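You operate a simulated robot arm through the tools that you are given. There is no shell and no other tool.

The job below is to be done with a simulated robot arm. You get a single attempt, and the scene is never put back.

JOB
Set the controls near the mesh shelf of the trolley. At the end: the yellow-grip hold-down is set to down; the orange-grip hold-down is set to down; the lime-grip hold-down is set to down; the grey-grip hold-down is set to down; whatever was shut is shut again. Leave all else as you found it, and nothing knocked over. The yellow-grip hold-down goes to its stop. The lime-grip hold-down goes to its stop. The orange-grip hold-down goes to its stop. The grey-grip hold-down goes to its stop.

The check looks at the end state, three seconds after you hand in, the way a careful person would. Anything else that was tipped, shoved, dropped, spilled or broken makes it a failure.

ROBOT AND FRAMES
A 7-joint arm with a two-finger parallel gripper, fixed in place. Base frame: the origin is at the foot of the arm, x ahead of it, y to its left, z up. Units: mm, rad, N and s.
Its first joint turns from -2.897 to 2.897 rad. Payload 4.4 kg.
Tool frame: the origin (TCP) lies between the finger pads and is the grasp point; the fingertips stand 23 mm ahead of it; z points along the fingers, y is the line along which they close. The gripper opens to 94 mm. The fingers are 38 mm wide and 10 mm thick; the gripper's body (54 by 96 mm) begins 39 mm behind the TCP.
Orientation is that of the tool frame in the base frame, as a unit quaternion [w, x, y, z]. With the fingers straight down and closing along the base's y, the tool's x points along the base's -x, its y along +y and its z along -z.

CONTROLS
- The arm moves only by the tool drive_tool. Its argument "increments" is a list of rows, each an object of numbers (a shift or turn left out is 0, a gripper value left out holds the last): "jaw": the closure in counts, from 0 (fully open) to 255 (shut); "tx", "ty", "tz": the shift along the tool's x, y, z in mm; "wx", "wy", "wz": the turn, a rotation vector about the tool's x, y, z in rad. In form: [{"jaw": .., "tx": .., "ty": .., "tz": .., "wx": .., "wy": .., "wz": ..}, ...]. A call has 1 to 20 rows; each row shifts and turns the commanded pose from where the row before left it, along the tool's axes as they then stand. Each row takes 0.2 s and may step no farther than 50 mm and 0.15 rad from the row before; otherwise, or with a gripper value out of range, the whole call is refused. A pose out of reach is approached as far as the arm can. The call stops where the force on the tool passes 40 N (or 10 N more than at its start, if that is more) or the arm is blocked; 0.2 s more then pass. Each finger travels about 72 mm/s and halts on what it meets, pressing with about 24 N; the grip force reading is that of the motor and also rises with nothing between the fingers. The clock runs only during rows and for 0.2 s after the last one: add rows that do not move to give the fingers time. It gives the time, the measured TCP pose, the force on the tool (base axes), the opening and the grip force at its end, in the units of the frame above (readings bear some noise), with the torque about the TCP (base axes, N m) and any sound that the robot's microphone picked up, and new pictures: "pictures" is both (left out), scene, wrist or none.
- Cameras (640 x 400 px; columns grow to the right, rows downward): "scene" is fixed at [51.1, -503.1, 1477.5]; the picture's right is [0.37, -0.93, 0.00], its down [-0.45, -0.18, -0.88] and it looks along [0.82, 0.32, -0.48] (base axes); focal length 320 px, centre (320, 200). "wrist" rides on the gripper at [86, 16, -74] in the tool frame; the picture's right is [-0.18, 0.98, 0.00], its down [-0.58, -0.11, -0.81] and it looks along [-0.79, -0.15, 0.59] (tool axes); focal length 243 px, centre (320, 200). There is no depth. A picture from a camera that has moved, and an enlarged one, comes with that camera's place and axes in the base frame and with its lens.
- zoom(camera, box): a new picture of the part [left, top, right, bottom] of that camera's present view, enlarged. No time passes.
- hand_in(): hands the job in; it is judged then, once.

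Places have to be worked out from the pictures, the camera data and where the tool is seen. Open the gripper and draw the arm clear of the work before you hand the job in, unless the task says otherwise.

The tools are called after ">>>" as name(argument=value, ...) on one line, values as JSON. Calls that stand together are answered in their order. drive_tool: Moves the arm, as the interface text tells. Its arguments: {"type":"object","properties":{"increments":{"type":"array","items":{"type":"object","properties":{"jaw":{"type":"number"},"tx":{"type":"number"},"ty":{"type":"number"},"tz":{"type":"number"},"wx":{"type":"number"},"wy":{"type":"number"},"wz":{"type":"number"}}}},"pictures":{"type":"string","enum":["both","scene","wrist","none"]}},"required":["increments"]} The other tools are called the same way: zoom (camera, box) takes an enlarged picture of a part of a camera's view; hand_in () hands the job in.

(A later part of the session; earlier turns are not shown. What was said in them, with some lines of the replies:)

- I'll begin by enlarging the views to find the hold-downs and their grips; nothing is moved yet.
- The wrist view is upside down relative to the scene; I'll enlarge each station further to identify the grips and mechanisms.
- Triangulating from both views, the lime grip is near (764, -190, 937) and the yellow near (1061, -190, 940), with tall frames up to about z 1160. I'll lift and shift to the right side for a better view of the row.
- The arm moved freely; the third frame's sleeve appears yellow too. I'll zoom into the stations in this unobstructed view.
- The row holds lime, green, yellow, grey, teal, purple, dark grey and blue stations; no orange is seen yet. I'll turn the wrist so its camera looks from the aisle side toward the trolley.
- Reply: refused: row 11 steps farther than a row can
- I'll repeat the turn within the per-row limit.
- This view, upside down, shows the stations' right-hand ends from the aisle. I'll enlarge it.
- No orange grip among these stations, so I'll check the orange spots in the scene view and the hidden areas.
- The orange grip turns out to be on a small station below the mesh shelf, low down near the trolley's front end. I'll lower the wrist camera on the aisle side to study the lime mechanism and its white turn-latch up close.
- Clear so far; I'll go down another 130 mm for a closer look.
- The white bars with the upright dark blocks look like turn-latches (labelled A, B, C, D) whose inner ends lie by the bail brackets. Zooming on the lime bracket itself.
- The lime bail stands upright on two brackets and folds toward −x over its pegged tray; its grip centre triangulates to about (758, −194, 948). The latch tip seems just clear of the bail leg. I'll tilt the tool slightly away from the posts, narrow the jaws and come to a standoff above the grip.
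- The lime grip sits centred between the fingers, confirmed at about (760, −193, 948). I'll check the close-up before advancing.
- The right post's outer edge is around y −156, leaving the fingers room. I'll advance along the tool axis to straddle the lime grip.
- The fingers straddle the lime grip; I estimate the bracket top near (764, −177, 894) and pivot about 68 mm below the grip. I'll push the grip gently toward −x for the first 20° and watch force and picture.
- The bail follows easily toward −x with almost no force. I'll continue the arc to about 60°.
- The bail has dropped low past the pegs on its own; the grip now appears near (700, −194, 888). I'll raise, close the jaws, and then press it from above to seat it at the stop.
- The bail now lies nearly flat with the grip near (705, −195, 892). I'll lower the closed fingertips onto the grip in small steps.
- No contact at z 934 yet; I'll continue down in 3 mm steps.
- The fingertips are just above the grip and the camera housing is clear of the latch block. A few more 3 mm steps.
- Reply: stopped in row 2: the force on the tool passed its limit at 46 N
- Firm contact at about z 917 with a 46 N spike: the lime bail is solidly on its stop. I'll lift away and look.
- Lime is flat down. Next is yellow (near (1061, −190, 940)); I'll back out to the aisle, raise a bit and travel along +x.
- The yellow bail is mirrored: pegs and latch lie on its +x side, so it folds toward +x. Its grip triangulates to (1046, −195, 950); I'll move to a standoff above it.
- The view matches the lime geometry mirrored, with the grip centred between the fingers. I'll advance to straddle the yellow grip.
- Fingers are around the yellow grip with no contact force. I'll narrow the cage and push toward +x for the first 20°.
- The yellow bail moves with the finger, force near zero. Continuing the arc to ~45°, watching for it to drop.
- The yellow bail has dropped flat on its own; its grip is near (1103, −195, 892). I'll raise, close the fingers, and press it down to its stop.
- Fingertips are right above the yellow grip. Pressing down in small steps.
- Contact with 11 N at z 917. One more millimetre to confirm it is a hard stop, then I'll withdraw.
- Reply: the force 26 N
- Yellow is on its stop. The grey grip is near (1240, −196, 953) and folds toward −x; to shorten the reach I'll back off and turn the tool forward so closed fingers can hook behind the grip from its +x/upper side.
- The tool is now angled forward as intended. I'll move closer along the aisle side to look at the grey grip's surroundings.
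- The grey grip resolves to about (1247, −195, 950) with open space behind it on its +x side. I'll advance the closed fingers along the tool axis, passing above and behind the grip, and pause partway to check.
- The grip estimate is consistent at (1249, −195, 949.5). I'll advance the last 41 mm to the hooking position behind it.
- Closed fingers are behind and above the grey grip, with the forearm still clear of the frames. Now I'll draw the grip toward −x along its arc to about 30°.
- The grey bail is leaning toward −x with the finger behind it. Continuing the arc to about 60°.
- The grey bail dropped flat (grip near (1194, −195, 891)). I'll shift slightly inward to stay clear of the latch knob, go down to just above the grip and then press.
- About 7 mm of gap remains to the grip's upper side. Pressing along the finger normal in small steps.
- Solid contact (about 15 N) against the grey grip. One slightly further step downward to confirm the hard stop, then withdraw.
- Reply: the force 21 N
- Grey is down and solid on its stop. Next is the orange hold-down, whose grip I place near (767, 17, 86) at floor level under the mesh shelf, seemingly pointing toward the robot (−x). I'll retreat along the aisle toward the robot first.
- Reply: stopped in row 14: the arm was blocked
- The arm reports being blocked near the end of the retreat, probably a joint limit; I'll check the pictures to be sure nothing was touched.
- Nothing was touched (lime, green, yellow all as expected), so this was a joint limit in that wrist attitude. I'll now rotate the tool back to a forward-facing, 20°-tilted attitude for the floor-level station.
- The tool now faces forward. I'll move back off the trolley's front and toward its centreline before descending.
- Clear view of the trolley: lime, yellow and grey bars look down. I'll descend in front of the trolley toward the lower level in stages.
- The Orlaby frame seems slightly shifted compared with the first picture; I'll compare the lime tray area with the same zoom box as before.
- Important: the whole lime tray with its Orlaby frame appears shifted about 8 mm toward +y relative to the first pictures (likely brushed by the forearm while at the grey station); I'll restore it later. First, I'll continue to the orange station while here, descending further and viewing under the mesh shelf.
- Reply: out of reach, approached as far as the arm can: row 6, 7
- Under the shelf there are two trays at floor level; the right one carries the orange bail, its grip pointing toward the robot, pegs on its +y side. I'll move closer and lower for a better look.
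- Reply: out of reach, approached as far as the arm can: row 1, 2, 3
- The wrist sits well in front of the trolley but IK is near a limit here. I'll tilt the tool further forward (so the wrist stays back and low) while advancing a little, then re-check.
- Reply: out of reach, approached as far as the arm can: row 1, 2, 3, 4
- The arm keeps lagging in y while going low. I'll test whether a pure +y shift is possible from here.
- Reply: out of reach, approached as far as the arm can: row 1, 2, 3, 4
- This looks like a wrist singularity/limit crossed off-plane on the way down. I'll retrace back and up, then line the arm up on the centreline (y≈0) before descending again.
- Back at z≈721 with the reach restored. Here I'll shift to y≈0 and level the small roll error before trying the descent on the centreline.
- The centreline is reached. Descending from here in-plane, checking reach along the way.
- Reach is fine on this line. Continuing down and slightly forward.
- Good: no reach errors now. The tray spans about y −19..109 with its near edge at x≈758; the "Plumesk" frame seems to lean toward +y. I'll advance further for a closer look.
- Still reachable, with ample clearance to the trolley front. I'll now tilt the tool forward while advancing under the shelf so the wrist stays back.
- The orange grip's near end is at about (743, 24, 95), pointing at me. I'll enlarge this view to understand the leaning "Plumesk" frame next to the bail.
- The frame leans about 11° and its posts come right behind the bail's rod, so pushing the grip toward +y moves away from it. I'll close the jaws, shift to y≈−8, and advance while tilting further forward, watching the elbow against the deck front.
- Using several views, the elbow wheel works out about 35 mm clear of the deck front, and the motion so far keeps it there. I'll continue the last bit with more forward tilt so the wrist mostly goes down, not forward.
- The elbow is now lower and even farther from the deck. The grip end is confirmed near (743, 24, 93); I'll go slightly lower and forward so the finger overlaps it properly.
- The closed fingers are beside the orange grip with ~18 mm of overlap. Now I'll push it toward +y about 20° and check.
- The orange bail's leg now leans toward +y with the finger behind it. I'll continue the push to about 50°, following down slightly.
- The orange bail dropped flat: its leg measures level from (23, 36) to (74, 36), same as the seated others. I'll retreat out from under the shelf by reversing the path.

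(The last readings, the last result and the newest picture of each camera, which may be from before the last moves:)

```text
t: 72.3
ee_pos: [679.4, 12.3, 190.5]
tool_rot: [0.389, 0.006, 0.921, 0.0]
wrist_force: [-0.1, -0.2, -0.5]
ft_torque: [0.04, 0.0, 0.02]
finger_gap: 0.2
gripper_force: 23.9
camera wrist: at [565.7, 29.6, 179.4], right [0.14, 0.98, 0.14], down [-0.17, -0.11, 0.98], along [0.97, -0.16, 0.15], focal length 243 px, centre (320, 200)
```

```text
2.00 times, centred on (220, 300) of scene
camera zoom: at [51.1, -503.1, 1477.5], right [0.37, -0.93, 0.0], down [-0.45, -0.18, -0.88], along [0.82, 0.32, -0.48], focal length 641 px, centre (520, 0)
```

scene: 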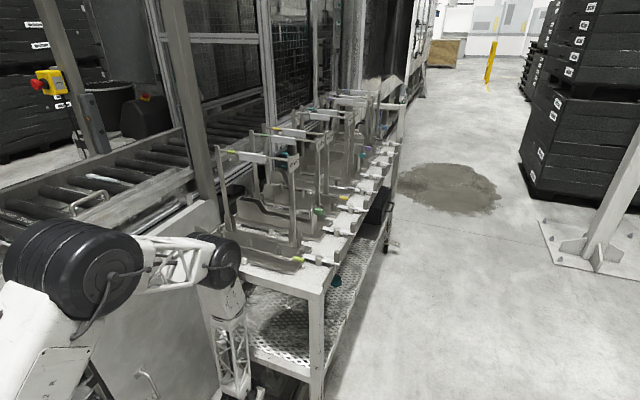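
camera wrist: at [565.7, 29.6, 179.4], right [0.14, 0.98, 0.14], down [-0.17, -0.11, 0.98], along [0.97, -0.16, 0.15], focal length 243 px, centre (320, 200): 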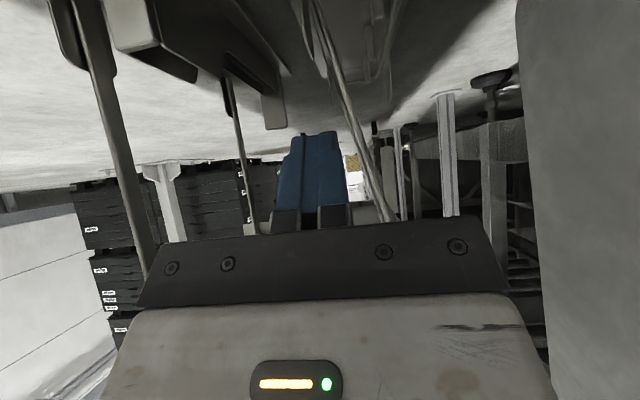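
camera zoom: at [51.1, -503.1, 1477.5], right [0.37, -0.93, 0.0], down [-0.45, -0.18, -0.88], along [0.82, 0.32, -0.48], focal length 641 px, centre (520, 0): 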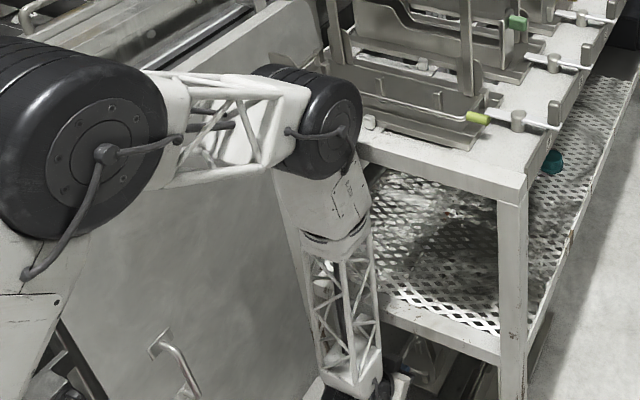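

Orange is down with its frame unchanged. Continuing the retreat back and up, reversing the approach.

>>> drive_tool(increments=[{"tx": 0.7, "tz": -29.4, "wy": 0.092}, {"tx": 3.4, "tz": -29.2, "wy": 0.092}, {"tx": 6.1, "tz": -28.8, "wy": 0.092}, {"tx": 8.7, "tz": -28.1, "wy": 0.092}, {"tx": 11.2, "tz": -27.2, "wy": 0.092}, {}], pictures="both")

>>> zoom(camera="scene", box=[100, 180, 340, 380])

>>> zoom(camera="wrist", box=[220, 0, 460, 150])

```text
t: 73.8
ee_pos: [572.5, 15.0, 288.9]
tool_rot: [0.168, 0.006, 0.986, 0.003]
wrist_force: [-0.1, 1.0, -0.1]
ft_torque: [0.03, -0.02, 0.01]
finger_gap: 0.2
gripper_force: 23.6
camera wrist: at [465.4, 32.9, 329.8], right [0.19, 0.98, 0.07], down [0.28, -0.12, 0.95], along [0.94, -0.16, -0.3], focal length 243 px, centre (320, 200)
```

scene: 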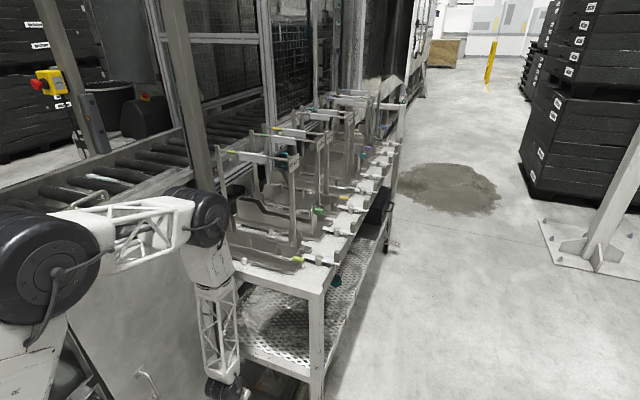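
wrist: 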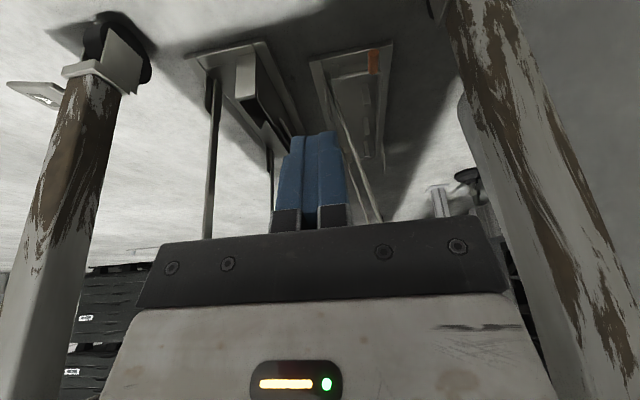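

```text
2.00 times, centred on (220, 280) of scene
camera zoom: at [51.1, -503.1, 1477.5], right [0.37, -0.93, 0.0], down [-0.45, -0.18, -0.88], along [0.82, 0.32, -0.48], focal length 641 px, centre (520, 40)
```

zoom: 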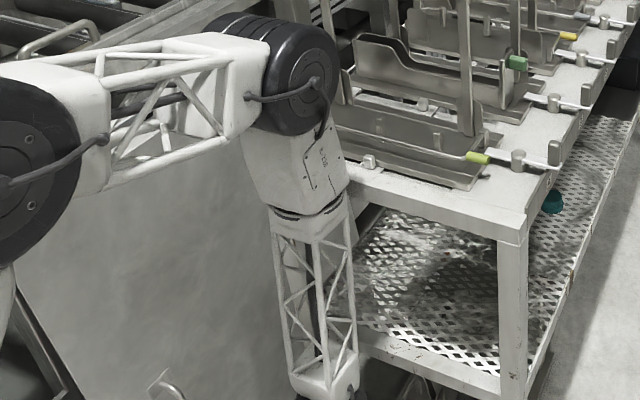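

```text
2.67 times, centred on (340, 75) of wrist
camera zoom: at [465.4, 32.9, 329.8], right [0.19, 0.98, 0.07], down [0.28, -0.12, 0.95], along [0.94, -0.16, -0.3], focal length 647 px, centre (267, 533)
```

zoom: 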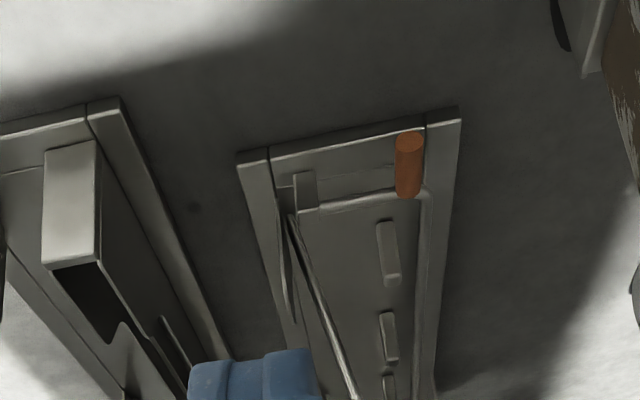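

Orange is visibly flat over its tray, and the tray hasn't shifted. I'll continue up in front of the trolley to working height.

>>> drive_tool(increments=[{"tx": 12.6, "ty": -1.7, "tz": -38.4}, {"tx": 12.6, "ty": -1.7, "tz": -38.4}, {"tx": 12.6, "ty": -1.7, "tz": -38.4}, {"tx": -15.3, "tz": -43.4}, {"tx": -15.3, "tz": -43.4}, {"tx": -15.3, "tz": -43.4}, {"tx": -15.3, "tz": -43.4}, {"tx": -15.3, "tz": -43.4}, {"tx": -15.3, "tz": -43.4}, {}], pictures="scene")

```text
t: 76.0
ee_pos: [496.9, 4.9, 660.9]
tool_rot: [0.168, 0.006, 0.986, 0.002]
wrist_force: [-0.3, -0.4, 0.5]
ft_torque: [0.02, -0.03, 0.01]
finger_gap: 0.1
gripper_force: 23.5
```

scene: 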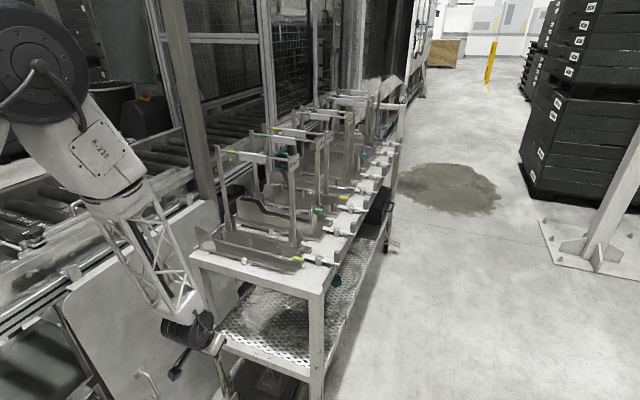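

Now I'll correct the nudged lime tray. From here I rise to about z 1000 in front of the trolley, staying well back from it, then line up with the inner (+y) face of Orlaby's right post.

>>> drive_tool(increments=[{"tx": -15.3, "tz": -43.4}, {"tx": -15.3, "tz": -43.4}, {"tx": -15.3, "tz": -43.4}, {"tx": -15.3, "tz": -43.4}, {"tx": -15.3, "tz": -43.4}, {"tx": -15.3, "tz": -43.4}, {"tx": -15.3, "tz": -43.4}, {"tx": -15.3, "tz": -43.4}, {}], pictures="both")

>>> zoom(camera="scene", box=[215, 130, 325, 200])

>>> zoom(camera="scene", box=[190, 190, 350, 290])

>>> zoom(camera="wrist", box=[240, 80, 480, 230])

```text
t: 78.0
ee_pos: [498.3, 4.8, 1032.1]
tool_rot: [0.169, 0.006, 0.986, 0.002]
wrist_force: [0.0, -0.1, 0.2]
ft_torque: [-0.01, 0.0, -0.02]
finger_gap: 0.1
gripper_force: 24.0
camera wrist: at [392.7, 22.4, 1073.2], right [0.19, 0.98, 0.07], down [0.28, -0.12, 0.95], along [0.94, -0.16, -0.3], focal length 243 px, centre (320, 200)
```

scene: 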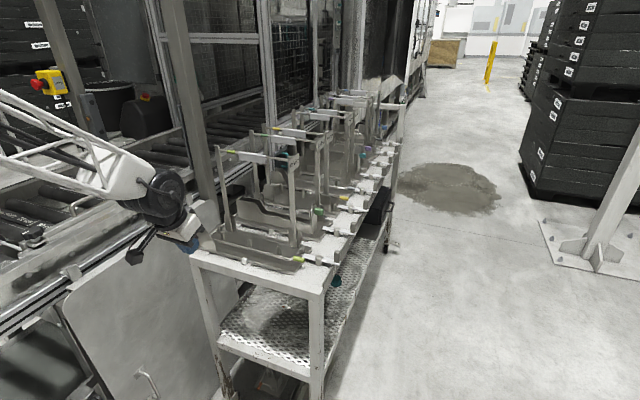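
wrist: 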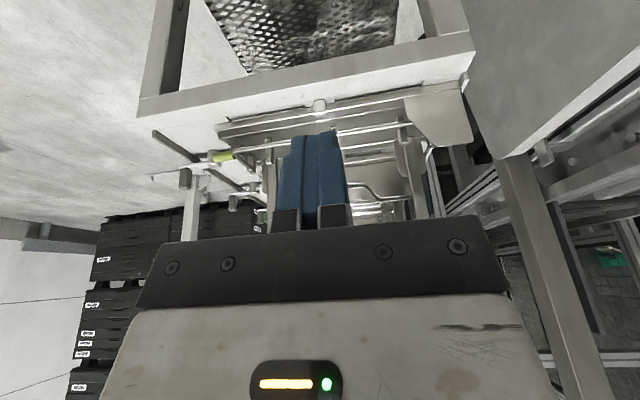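

```text
5.71 times, centred on (270, 165) of scene
camera zoom: at [51.1, -503.1, 1477.5], right [0.37, -0.93, 0.0], down [-0.45, -0.18, -0.88], along [0.82, 0.32, -0.48], focal length 1830 px, centre (606, 400)
```

zoom: 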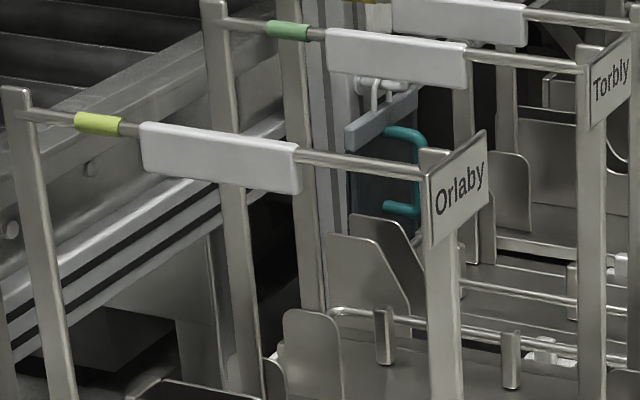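

```text
4.00 times, centred on (270, 240) of scene
camera zoom: at [51.1, -503.1, 1477.5], right [0.37, -0.93, 0.0], down [-0.45, -0.18, -0.88], along [0.82, 0.32, -0.48], focal length 1281 px, centre (520, 40)
```

zoom: 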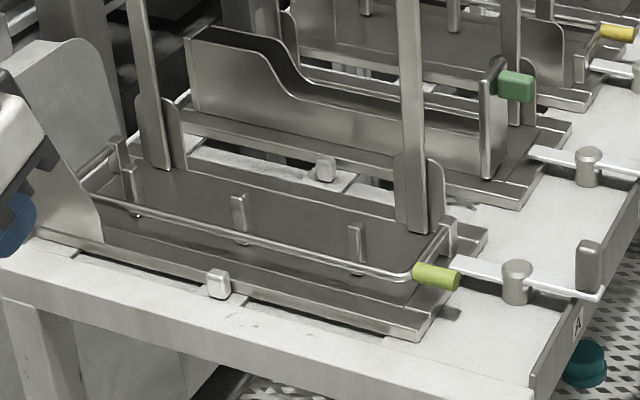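

```text
2.67 times, centred on (360, 155) of wrist
camera zoom: at [392.7, 22.4, 1073.2], right [0.19, 0.98, 0.07], down [0.28, -0.12, 0.95], along [0.94, -0.16, -0.3], focal length 647 px, centre (213, 320)
```

zoom: 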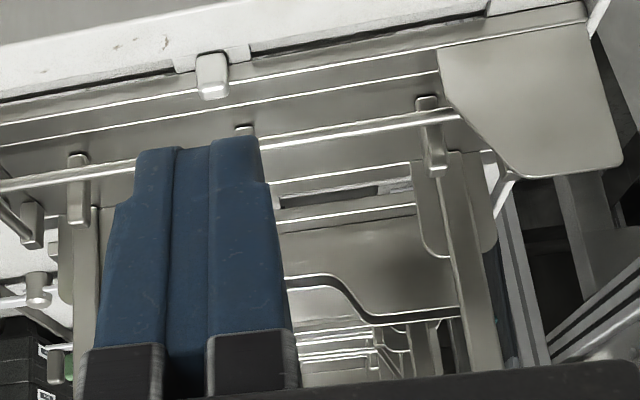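

The tray is still offset exactly as before (about 3 px left of its first position), so nothing moved further. I'll position the closed fingers in front of the frame, on the +y side of the right post.

>>> drive_tool(increments=[{"tx": -34.7, "ty": -22.6, "tz": 16.9, "wy": -0.13}, {"tx": -32.2, "ty": -22.6, "tz": 21.4, "wy": -0.13}, {"tx": -29.2, "ty": -22.6, "tz": 25.3}, {"tx": -29.2, "ty": -22.6, "tz": 25.3}, {"tx": -29.2, "ty": -22.6, "tz": 25.3}, {}], pictures="both")

>>> zoom(camera="wrist", box=[200, 60, 440, 210])

>>> zoom(camera="scene", box=[200, 120, 360, 220])

```text
t: 79.3
ee_pos: [685.4, -110.3, 1004.6]
tool_rot: [0.296, 0.006, 0.955, 0.002]
wrist_force: [-0.4, -0.2, -0.5]
ft_torque: [0.01, 0.01, -0.01]
finger_gap: 0.0
gripper_force: 24.2
camera wrist: at [572.4, -92.0, 1017.9], right [0.16, 0.98, 0.11], down [0.02, -0.12, 0.99], along [0.99, -0.16, -0.04], focal length 243 px, centre (320, 200)
```

scene: 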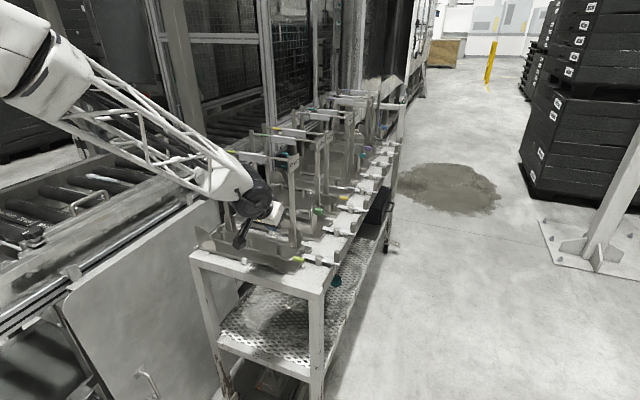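
wrist: 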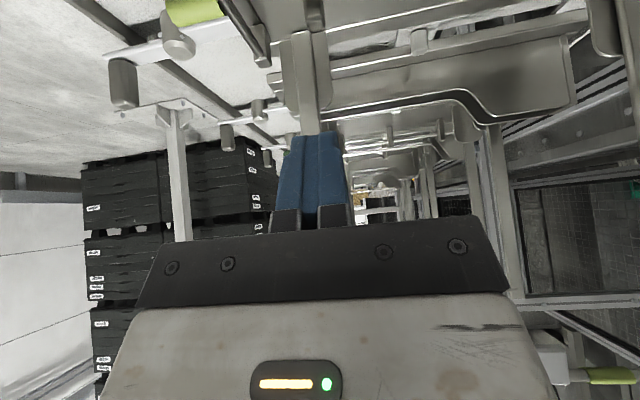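

```text
2.67 times, centred on (320, 135) of wrist
camera zoom: at [572.4, -92.0, 1017.9], right [0.16, 0.98, 0.11], down [0.02, -0.12, 0.99], along [0.99, -0.16, -0.04], focal length 647 px, centre (320, 373)
```

zoom: 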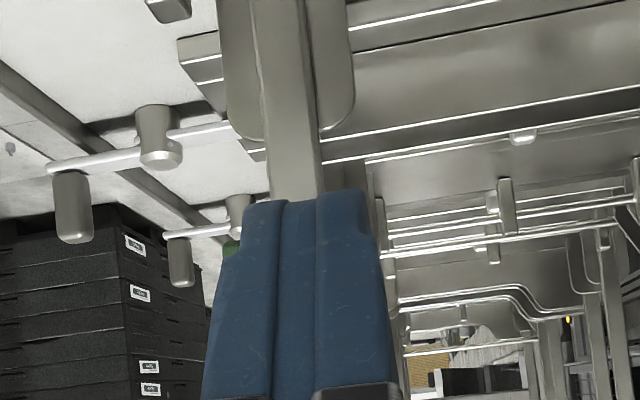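

```text
4.00 times, centred on (280, 170) of scene
camera zoom: at [51.1, -503.1, 1477.5], right [0.37, -0.93, 0.0], down [-0.45, -0.18, -0.88], along [0.82, 0.32, -0.48], focal length 1281 px, centre (480, 320)
```

zoom: 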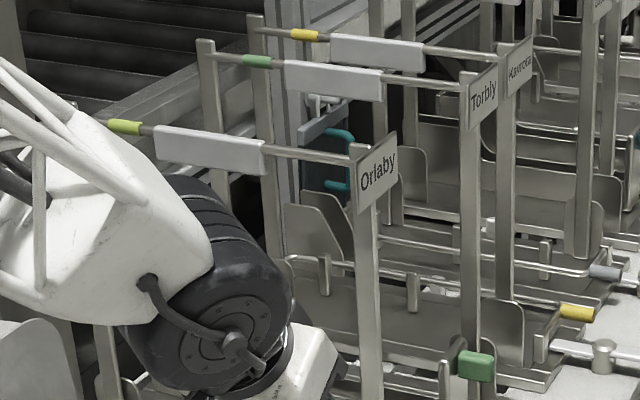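

The post's inner face looks to be around y −118 to −125, so I'll shift to y −92 first, then move forward until the fingers are beside the post.

>>> drive_tool(increments=[{"ty": 18}, {"tx": -23.3, "tz": 17.8}, {"tx": -23.3, "tz": 17.8}, {"tx": -23.3, "tz": 17.8}, {}], pictures="both")

>>> zoom(camera="wrist", box=[200, 60, 440, 210])

>>> zoom(camera="scene", box=[200, 120, 360, 220])

```text
t: 80.5
ee_pos: [776.6, -94.5, 1002.0]
tool_rot: [0.296, 0.006, 0.955, 0.001]
wrist_force: [-3.2, 0.2, 1.3]
ft_torque: [-0.09, -0.2, -0.07]
finger_gap: 0.0
gripper_force: 23.9
camera wrist: at [663.1, -77.3, 1015.2], right [0.16, 0.98, 0.11], down [0.02, -0.12, 0.99], along [0.99, -0.16, -0.04], focal length 243 px, centre (320, 200)
```

scene: 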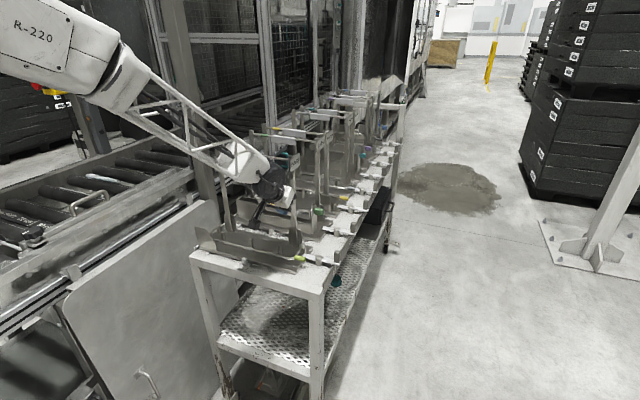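
wrist: 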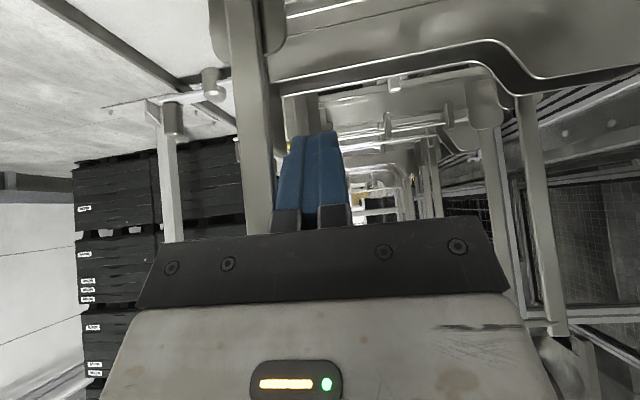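

```text
2.67 times, centred on (320, 135) of wrist
camera zoom: at [663.1, -77.3, 1015.2], right [0.16, 0.98, 0.11], down [0.02, -0.12, 0.99], along [0.99, -0.16, -0.04], focal length 647 px, centre (320, 373)
```

zoom: 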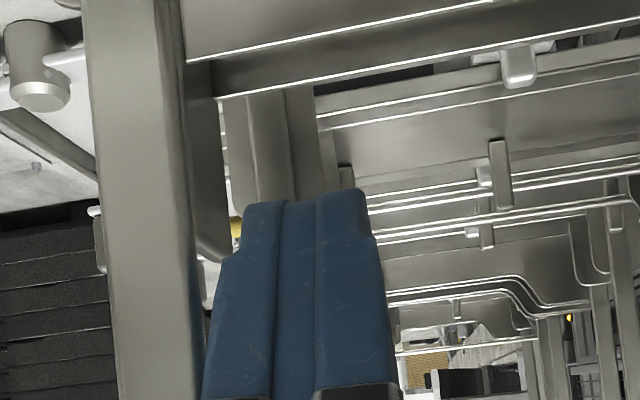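

```text
4.00 times, centred on (280, 170) of scene
camera zoom: at [51.1, -503.1, 1477.5], right [0.37, -0.93, 0.0], down [-0.45, -0.18, -0.88], along [0.82, 0.32, -0.48], focal length 1281 px, centre (480, 320)
```

zoom: 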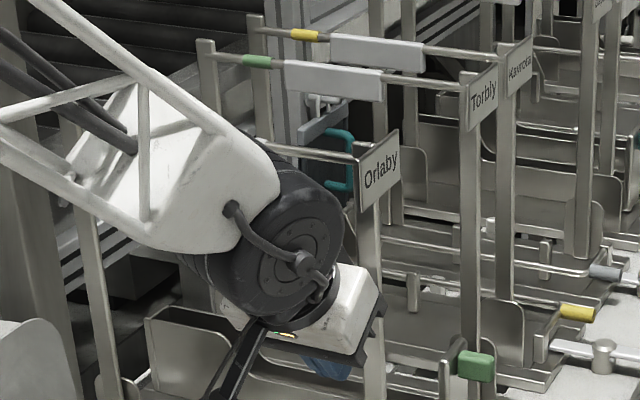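

A light contact: the gripper body's corner has touched the post front (−3 N in x), since the body is wider than the fingers. I'll back off 18 mm and use only the fingertips.

>>> drive_tool(increments=[{"tx": 7.4, "tz": -5.1}, {"tx": 7.5, "tz": -5.1}, {}], pictures="both")

>>> zoom(camera="scene", box=[200, 120, 360, 220])

>>> zoom(camera="scene", box=[190, 190, 350, 290])

>>> zoom(camera="wrist", box=[200, 60, 440, 210])

```text
t: 81.3
ee_pos: [758.3, -93.9, 1002.5]
tool_rot: [0.296, 0.007, 0.955, 0.001]
wrist_force: [0.9, 0.4, -0.4]
ft_torque: [-0.01, 0.04, 0.02]
finger_gap: 0.0
gripper_force: 24.1
camera wrist: at [644.7, -76.5, 1015.1], right [0.16, 0.98, 0.11], down [0.02, -0.12, 0.99], along [0.99, -0.16, -0.04], focal length 243 px, centre (320, 200)
```

scene: 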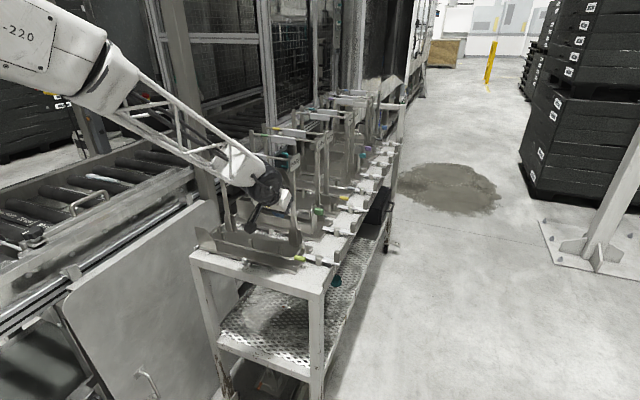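
wrist: 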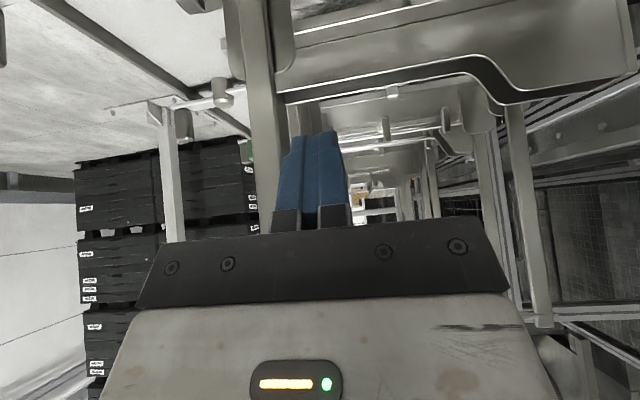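

```text
4.00 times, centred on (280, 170) of scene
camera zoom: at [51.1, -503.1, 1477.5], right [0.37, -0.93, 0.0], down [-0.45, -0.18, -0.88], along [0.82, 0.32, -0.48], focal length 1281 px, centre (480, 320)
```

zoom: 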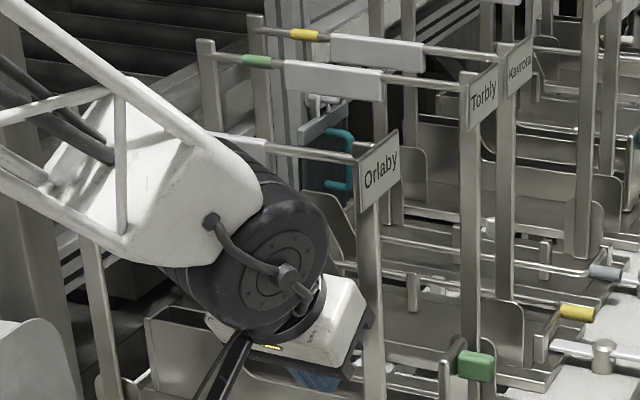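

```text
4.00 times, centred on (270, 240) of scene
camera zoom: at [51.1, -503.1, 1477.5], right [0.37, -0.93, 0.0], down [-0.45, -0.18, -0.88], along [0.82, 0.32, -0.48], focal length 1281 px, centre (520, 40)
```

zoom: 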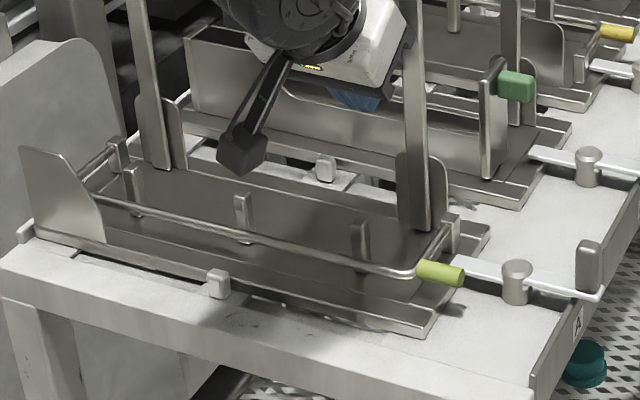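

```text
2.67 times, centred on (320, 135) of wrist
camera zoom: at [644.7, -76.5, 1015.1], right [0.16, 0.98, 0.11], down [0.02, -0.12, 0.99], along [0.99, -0.16, -0.04], focal length 647 px, centre (320, 373)
```

zoom: 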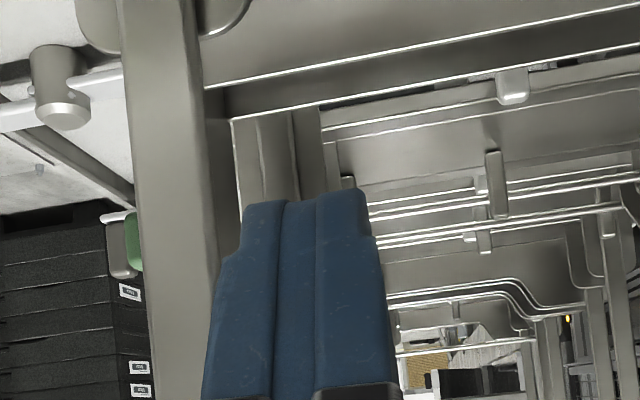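

Back off worked (force ~0), but that touch turned the tray slightly (right end about +3 mm x, still +8 mm y). Pushing the post's inner face toward −y with the fingertips will correct both; I'll ease to contact.

>>> drive_tool(increments=[{"tx": -4.1, "tz": 2.8}, {"ty": -5}, {"ty": -5}, {}], pictures="none")

>>> drive_tool(increments=[{"ty": -2}, {"ty": -2}, {}], pictures="none")

```text
t: 82.3
ee_pos: [762.9, -102.9, 1002.9]
tool_rot: [0.296, 0.007, 0.955, 0.001]
wrist_force: [-0.4, 5.3, 2.5]
ft_torque: [-0.39, -0.06, 0.03]
finger_gap: 0.1
gripper_force: 23.7
```

```text
t: 83.2
ee_pos: [761.7, -107.3, 1001.4]
tool_rot: [0.295, 0.007, 0.955, 0.001]
wrist_force: [0.5, 2.9, -1.5]
ft_torque: [-0.17, 0.12, 0.09]
finger_gap: 0.0
gripper_force: 24.0
```

There is lateral contact already (5 N), but the torque suggests it acts above the TCP. I'll look before pushing further.

>>> drive_tool(increments=[{}], pictures="both")

>>> zoom(camera="scene", box=[200, 120, 360, 220])

>>> zoom(camera="scene", box=[190, 190, 350, 290])

>>> zoom(camera="wrist", box=[160, 60, 440, 235])

```text
t: 83.5
ee_pos: [763.2, -107.3, 1002.6]
tool_rot: [0.295, 0.007, 0.956, 0.001]
wrist_force: [-0.4, 2.7, -1.9]
ft_torque: [-0.12, 0.03, 0.03]
finger_gap: 0.1
gripper_force: 24.4
camera wrist: at [649.6, -89.4, 1014.9], right [0.16, 0.98, 0.11], down [0.02, -0.12, 0.99], along [0.99, -0.16, -0.04], focal length 243 px, centre (320, 200)
```

scene: 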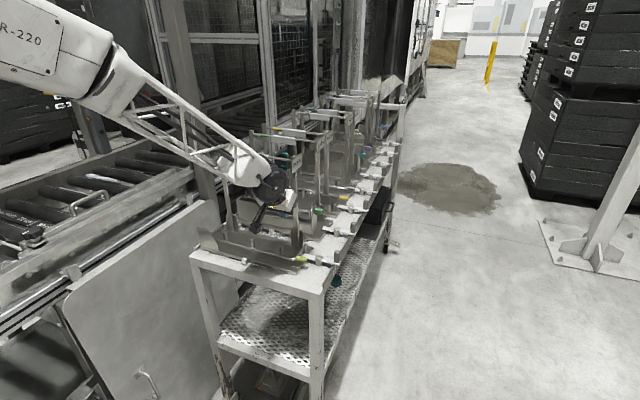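
wrist: 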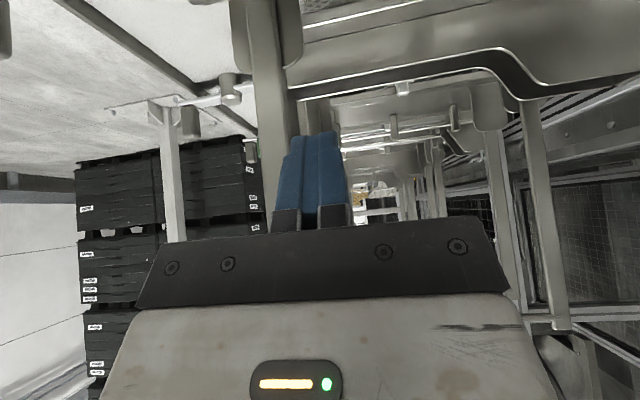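

```text
4.00 times, centred on (280, 170) of scene
camera zoom: at [51.1, -503.1, 1477.5], right [0.37, -0.93, 0.0], down [-0.45, -0.18, -0.88], along [0.82, 0.32, -0.48], focal length 1281 px, centre (480, 320)
```

zoom: 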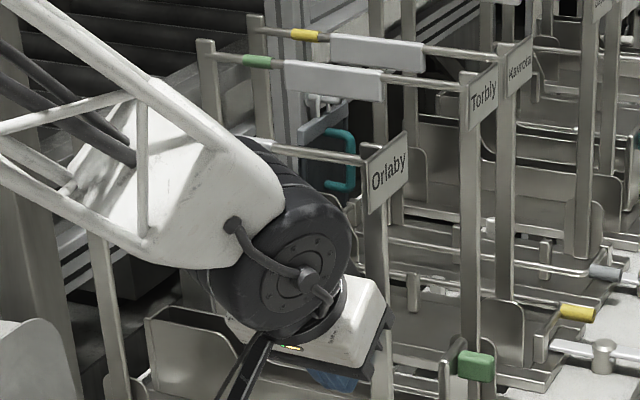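

```text
4.00 times, centred on (270, 240) of scene
camera zoom: at [51.1, -503.1, 1477.5], right [0.37, -0.93, 0.0], down [-0.45, -0.18, -0.88], along [0.82, 0.32, -0.48], focal length 1281 px, centre (520, 40)
```

zoom: 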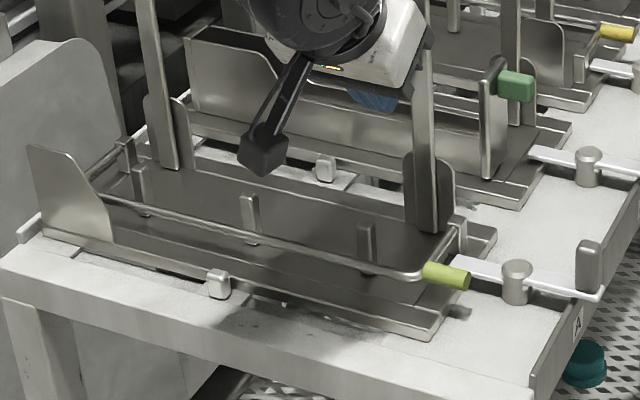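

```text
2.29 times, centred on (300, 148) of wrist
camera zoom: at [649.6, -89.4, 1014.9], right [0.16, 0.98, 0.11], down [0.02, -0.12, 0.99], along [0.99, -0.16, -0.04], focal length 555 px, centre (366, 320)
```

zoom: 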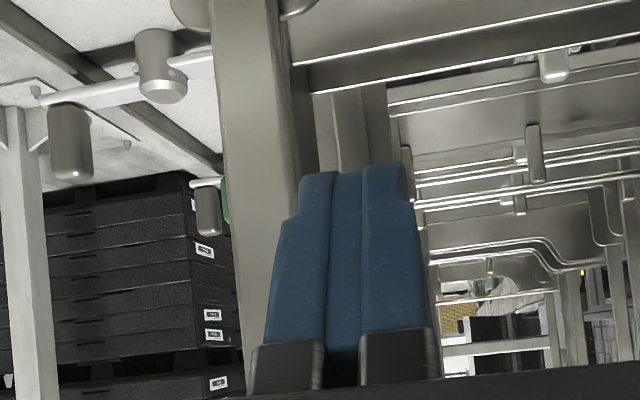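

The push is moving the tray back: its features are now within about 1 px of their original positions. A little more: 2 mm.

>>> drive_tool(increments=[{"ty": -1}, {"ty": -1}, {}], pictures="none")

>>> drive_tool(increments=[{"ty": 6}, {"ty": 6}, {"tx": 14.9, "tz": -10.2}, {"tx": 29.2, "tz": -20}, {"tx": 29.2, "tz": -20}, {}], pictures="both")

>>> zoom(camera="scene", box=[215, 130, 325, 200])

>>> zoom(camera="scene", box=[190, 190, 350, 290])

```text
t: 84.3
ee_pos: [763.5, -109.3, 1003.0]
tool_rot: [0.295, 0.006, 0.955, 0.002]
wrist_force: [0.7, 5.3, 3.1]
ft_torque: [-0.39, 0.0, 0.08]
finger_gap: 0.1
gripper_force: 24.6
```

```text
t: 85.8
ee_pos: [673.2, -96.8, 1000.4]
tool_rot: [0.297, 0.006, 0.955, 0.002]
wrist_force: [-0.7, 0.3, 0.5]
ft_torque: [0.01, 0.01, 0.0]
finger_gap: 0.0
gripper_force: 24.0
camera wrist: at [559.7, -79.0, 1013.5], right [0.16, 0.98, 0.11], down [0.02, -0.12, 0.99], along [0.99, -0.16, -0.04], focal length 243 px, centre (320, 200)
```

scene: 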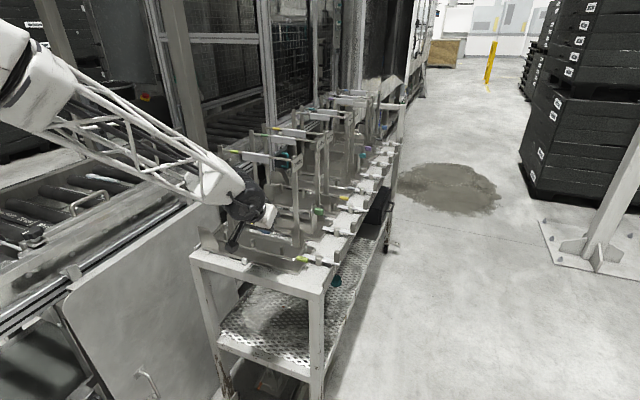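
wrist: 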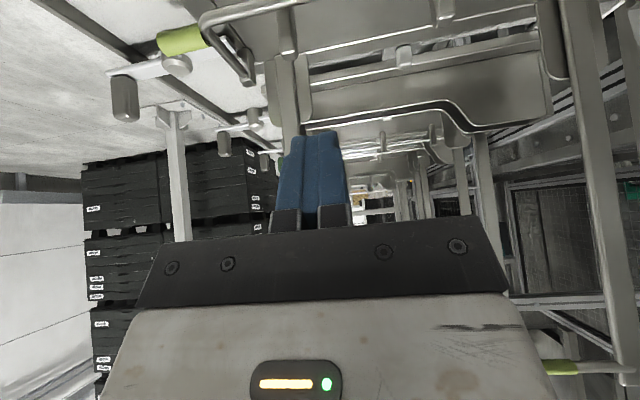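

```text
5.71 times, centred on (270, 165) of scene
camera zoom: at [51.1, -503.1, 1477.5], right [0.37, -0.93, 0.0], down [-0.45, -0.18, -0.88], along [0.82, 0.32, -0.48], focal length 1830 px, centre (606, 400)
```

zoom: 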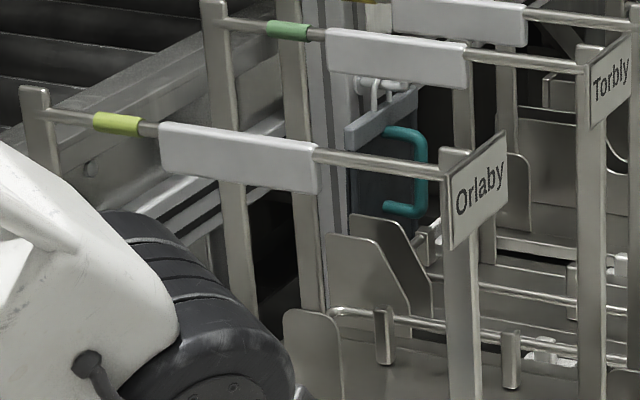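

```text
4.00 times, centred on (270, 240) of scene
camera zoom: at [51.1, -503.1, 1477.5], right [0.37, -0.93, 0.0], down [-0.45, -0.18, -0.88], along [0.82, 0.32, -0.48], focal length 1281 px, centre (520, 40)
```

zoom: 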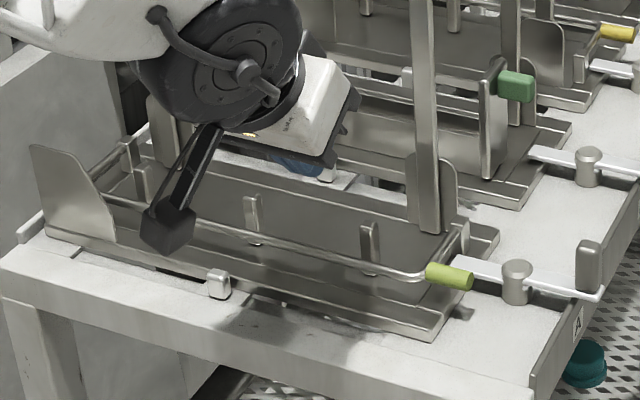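

The tray is back: in the same zoom the sleeve (117,123), post top and Orlaby label corner (508,130) coincide with the original picture. I'll withdraw and open the gripper, then compare the same crops as at the start.

>>> drive_tool(increments=[{"tx": 33, "tz": -22.6}, {"tx": 33, "tz": -22.6}, {"tx": 33, "tz": -22.6}, {"tx": 33, "tz": -22.6, "jaw": 0}, {"tx": -22.6, "tz": -33}, {"tx": -22.6, "tz": -33}, {"tx": -22.6, "tz": -33}, {}], pictures="both")

>>> zoom(camera="scene", box=[180, 170, 340, 270])

>>> zoom(camera="scene", box=[180, 80, 420, 230])

>>> zoom(camera="scene", box=[280, 140, 410, 220])

>>> zoom(camera="scene", box=[190, 190, 350, 290])

```text
t: 87.5
ee_pos: [516.7, -94.4, 1121.0]
tool_rot: [0.294, 0.005, 0.956, 0.002]
wrist_force: [-1.5, -0.1, -0.6]
ft_torque: [-0.02, -0.04, 0.0]
finger_gap: 93.9
gripper_force: 0.1
camera wrist: at [402.7, -76.9, 1133.2], right [0.16, 0.98, 0.11], down [0.02, -0.12, 0.99], along [0.99, -0.16, -0.04], focal length 243 px, centre (320, 200)
```

scene: 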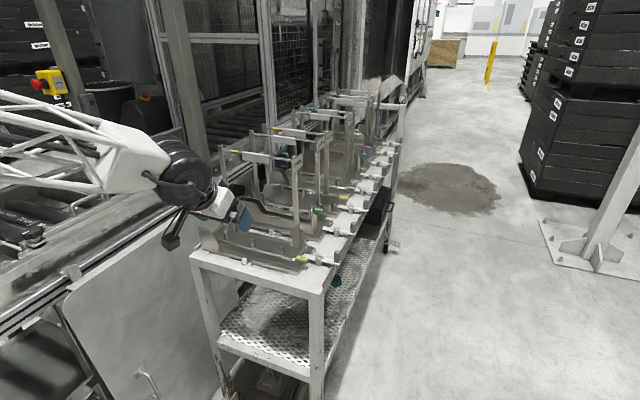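
wrist: 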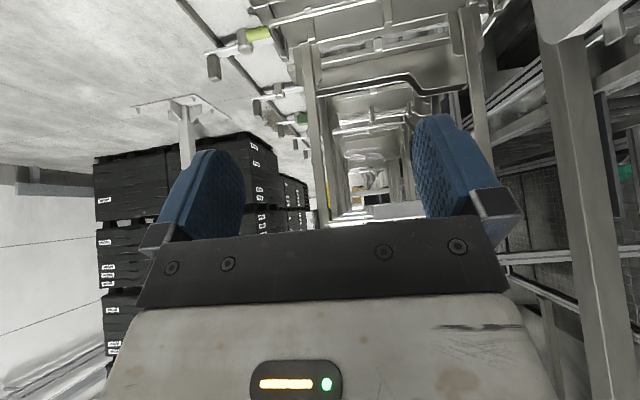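

```text
4.00 times, centred on (260, 220) of scene
camera zoom: at [51.1, -503.1, 1477.5], right [0.37, -0.93, 0.0], down [-0.45, -0.18, -0.88], along [0.82, 0.32, -0.48], focal length 1281 px, centre (560, 120)
```

zoom: 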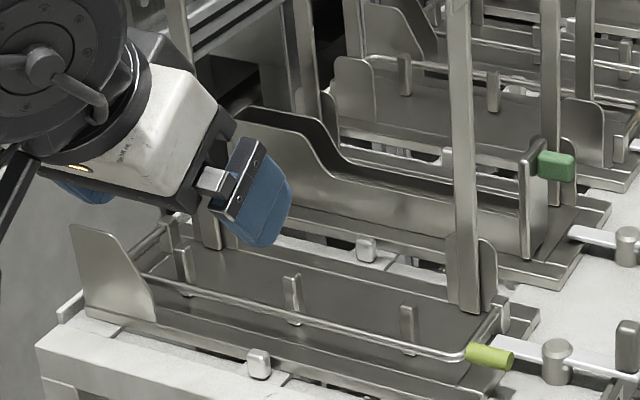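

```text
2.67 times, centred on (300, 155) of scene
camera zoom: at [51.1, -503.1, 1477.5], right [0.37, -0.93, 0.0], down [-0.45, -0.18, -0.88], along [0.82, 0.32, -0.48], focal length 854 px, centre (373, 320)
```

zoom: 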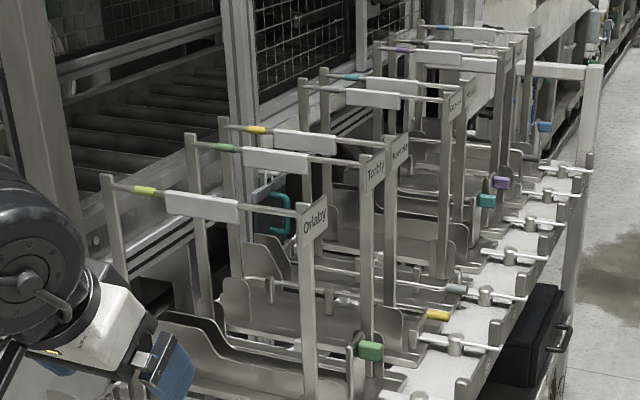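

```text
4.92 times, centred on (345, 180) of scene
camera zoom: at [51.1, -503.1, 1477.5], right [0.37, -0.93, 0.0], down [-0.45, -0.18, -0.88], along [0.82, 0.32, -0.48], focal length 1577 px, centre (197, 298)
```

zoom: 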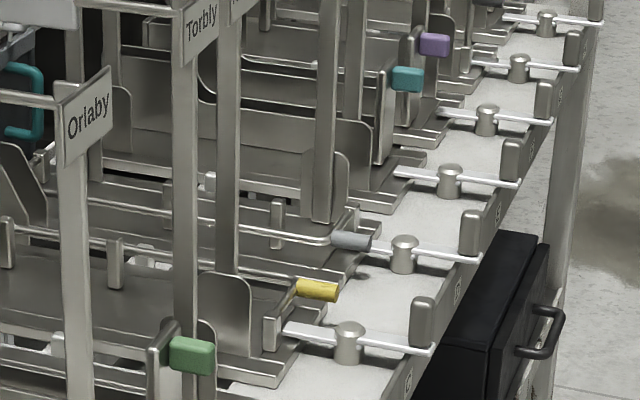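

```text
4.00 times, centred on (270, 240) of scene
camera zoom: at [51.1, -503.1, 1477.5], right [0.37, -0.93, 0.0], down [-0.45, -0.18, -0.88], along [0.82, 0.32, -0.48], focal length 1281 px, centre (520, 40)
```

zoom: 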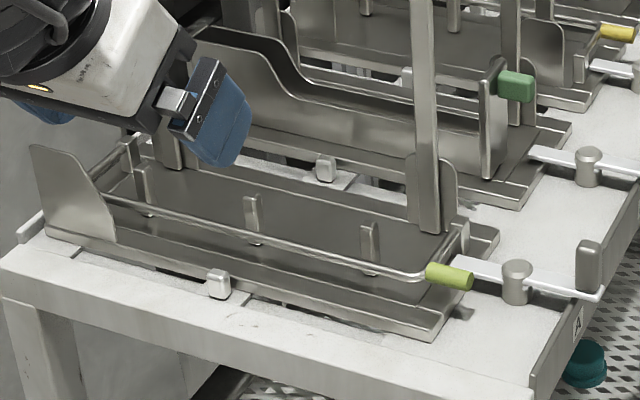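

Everything matches the original crops: Orlaby label, fence, posts and tray edges line up, and the other stations are unchanged. I'll draw the open gripper further back and up, clear of the work, and take a final look.

>>> drive_tool(increments=[{"tx": -2.3, "tz": -38.8}, {"tx": -2.3, "tz": -38.8}, {"tx": -2.3, "tz": -38.8}, {}, {}], pictures="both")

>>> zoom(camera="scene", box=[180, 80, 420, 290])

>>> zoom(camera="scene", box=[220, 340, 316, 400])

>>> zoom(camera="scene", box=[215, 130, 325, 200])

```text
t: 88.8
ee_pos: [454.0, -93.6, 1220.1]
tool_rot: [0.294, 0.007, 0.956, 0.001]
wrist_force: [0.8, -0.7, 0.0]
ft_torque: [-0.02, 0.01, 0.0]
finger_gap: 93.9
gripper_force: 0.1
camera wrist: at [341.5, -76.6, 1233.0], right [0.16, 0.98, 0.11], down [0.02, -0.12, 0.99], along [0.99, -0.16, -0.04], focal length 243 px, centre (320, 200)
```

scene: 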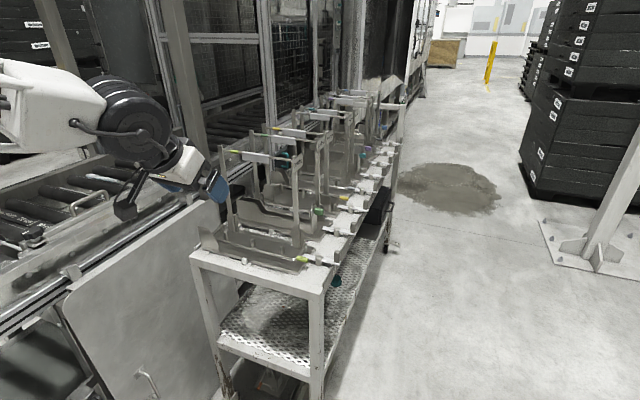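
wrist: 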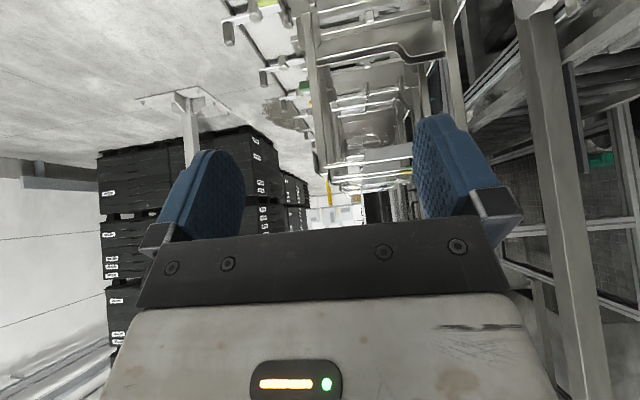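

```text
1.90 times, centred on (300, 185) of scene
camera zoom: at [51.1, -503.1, 1477.5], right [0.37, -0.93, 0.0], down [-0.45, -0.18, -0.88], along [0.82, 0.32, -0.48], focal length 610 px, centre (358, 229)
```

zoom: 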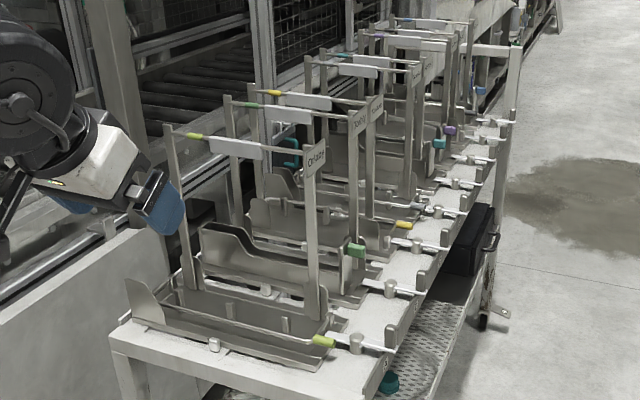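

```text
6.67 times, centred on (268, 370) of scene
camera zoom: at [51.1, -503.1, 1477.5], right [0.37, -0.93, 0.0], down [-0.45, -0.18, -0.88], along [0.82, 0.32, -0.48], focal length 2135 px, centre (667, -933)
```

zoom: 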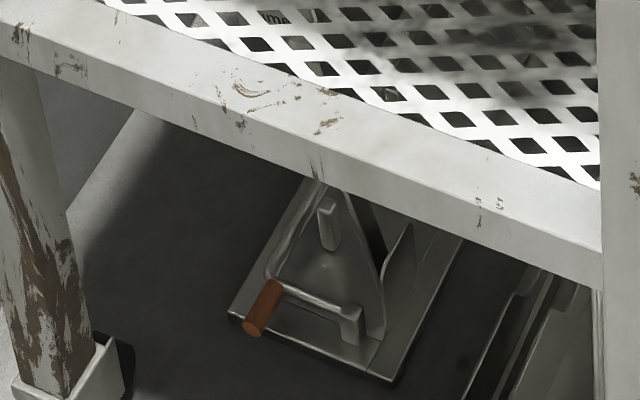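

```text
5.71 times, centred on (270, 165) of scene
camera zoom: at [51.1, -503.1, 1477.5], right [0.37, -0.93, 0.0], down [-0.45, -0.18, -0.88], along [0.82, 0.32, -0.48], focal length 1830 px, centre (606, 400)
```

zoom: 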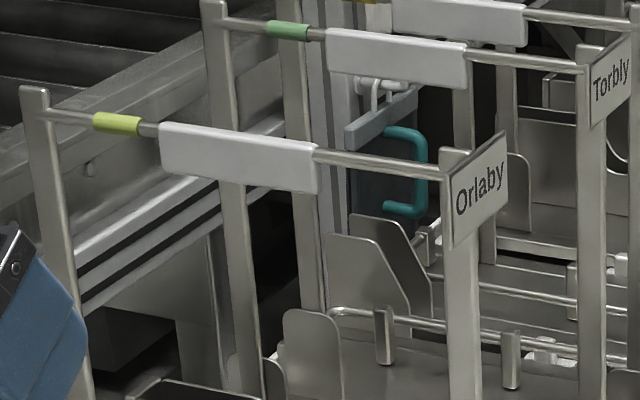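

All four hold-downs are down: lime, yellow and grey were pressed onto their stops. Orange dropped flat and level, but I did not press it because there was no room near the floor. The lime tray, which the arm had nudged, matches its first-picture position again, nothing else in the final pictures has moved, and the open gripper is clear of the trolley. I'm handing in.

>>> hand_in()

```text
The job is handed in.
```

I set all four hold-downs to down and handed the job in. Two things could count against it: the orange stop is unconfirmed by force, and the arm moved the lime tray along the way.

- **Lime, yellow and grey:** I folded each one down and pressed it from above until it met a hard stop.
- **Orange:** this one is on the floor under the mesh shelf. I pushed it over and it dropped flat by itself. From the pictures it lies level, like the other three. I could not press it to confirm, because the gripper's camera was almost touching the floor there.
- **Lime tray:** while I worked on the grey one, the arm's forearm appears to have brushed the lime tray's frame and slid the tray about 8 mm. While correcting it I touched the frame again, which turned the tray slightly. I then pushed it back. In the final pictures it matches its starting position, though it could still be off by 2 to 4 mm at the right end.

Nothing that was shut had to be opened. In the final pictures the other stations and trays look as I found them. The gripper is open and the arm is clear of the trolley.
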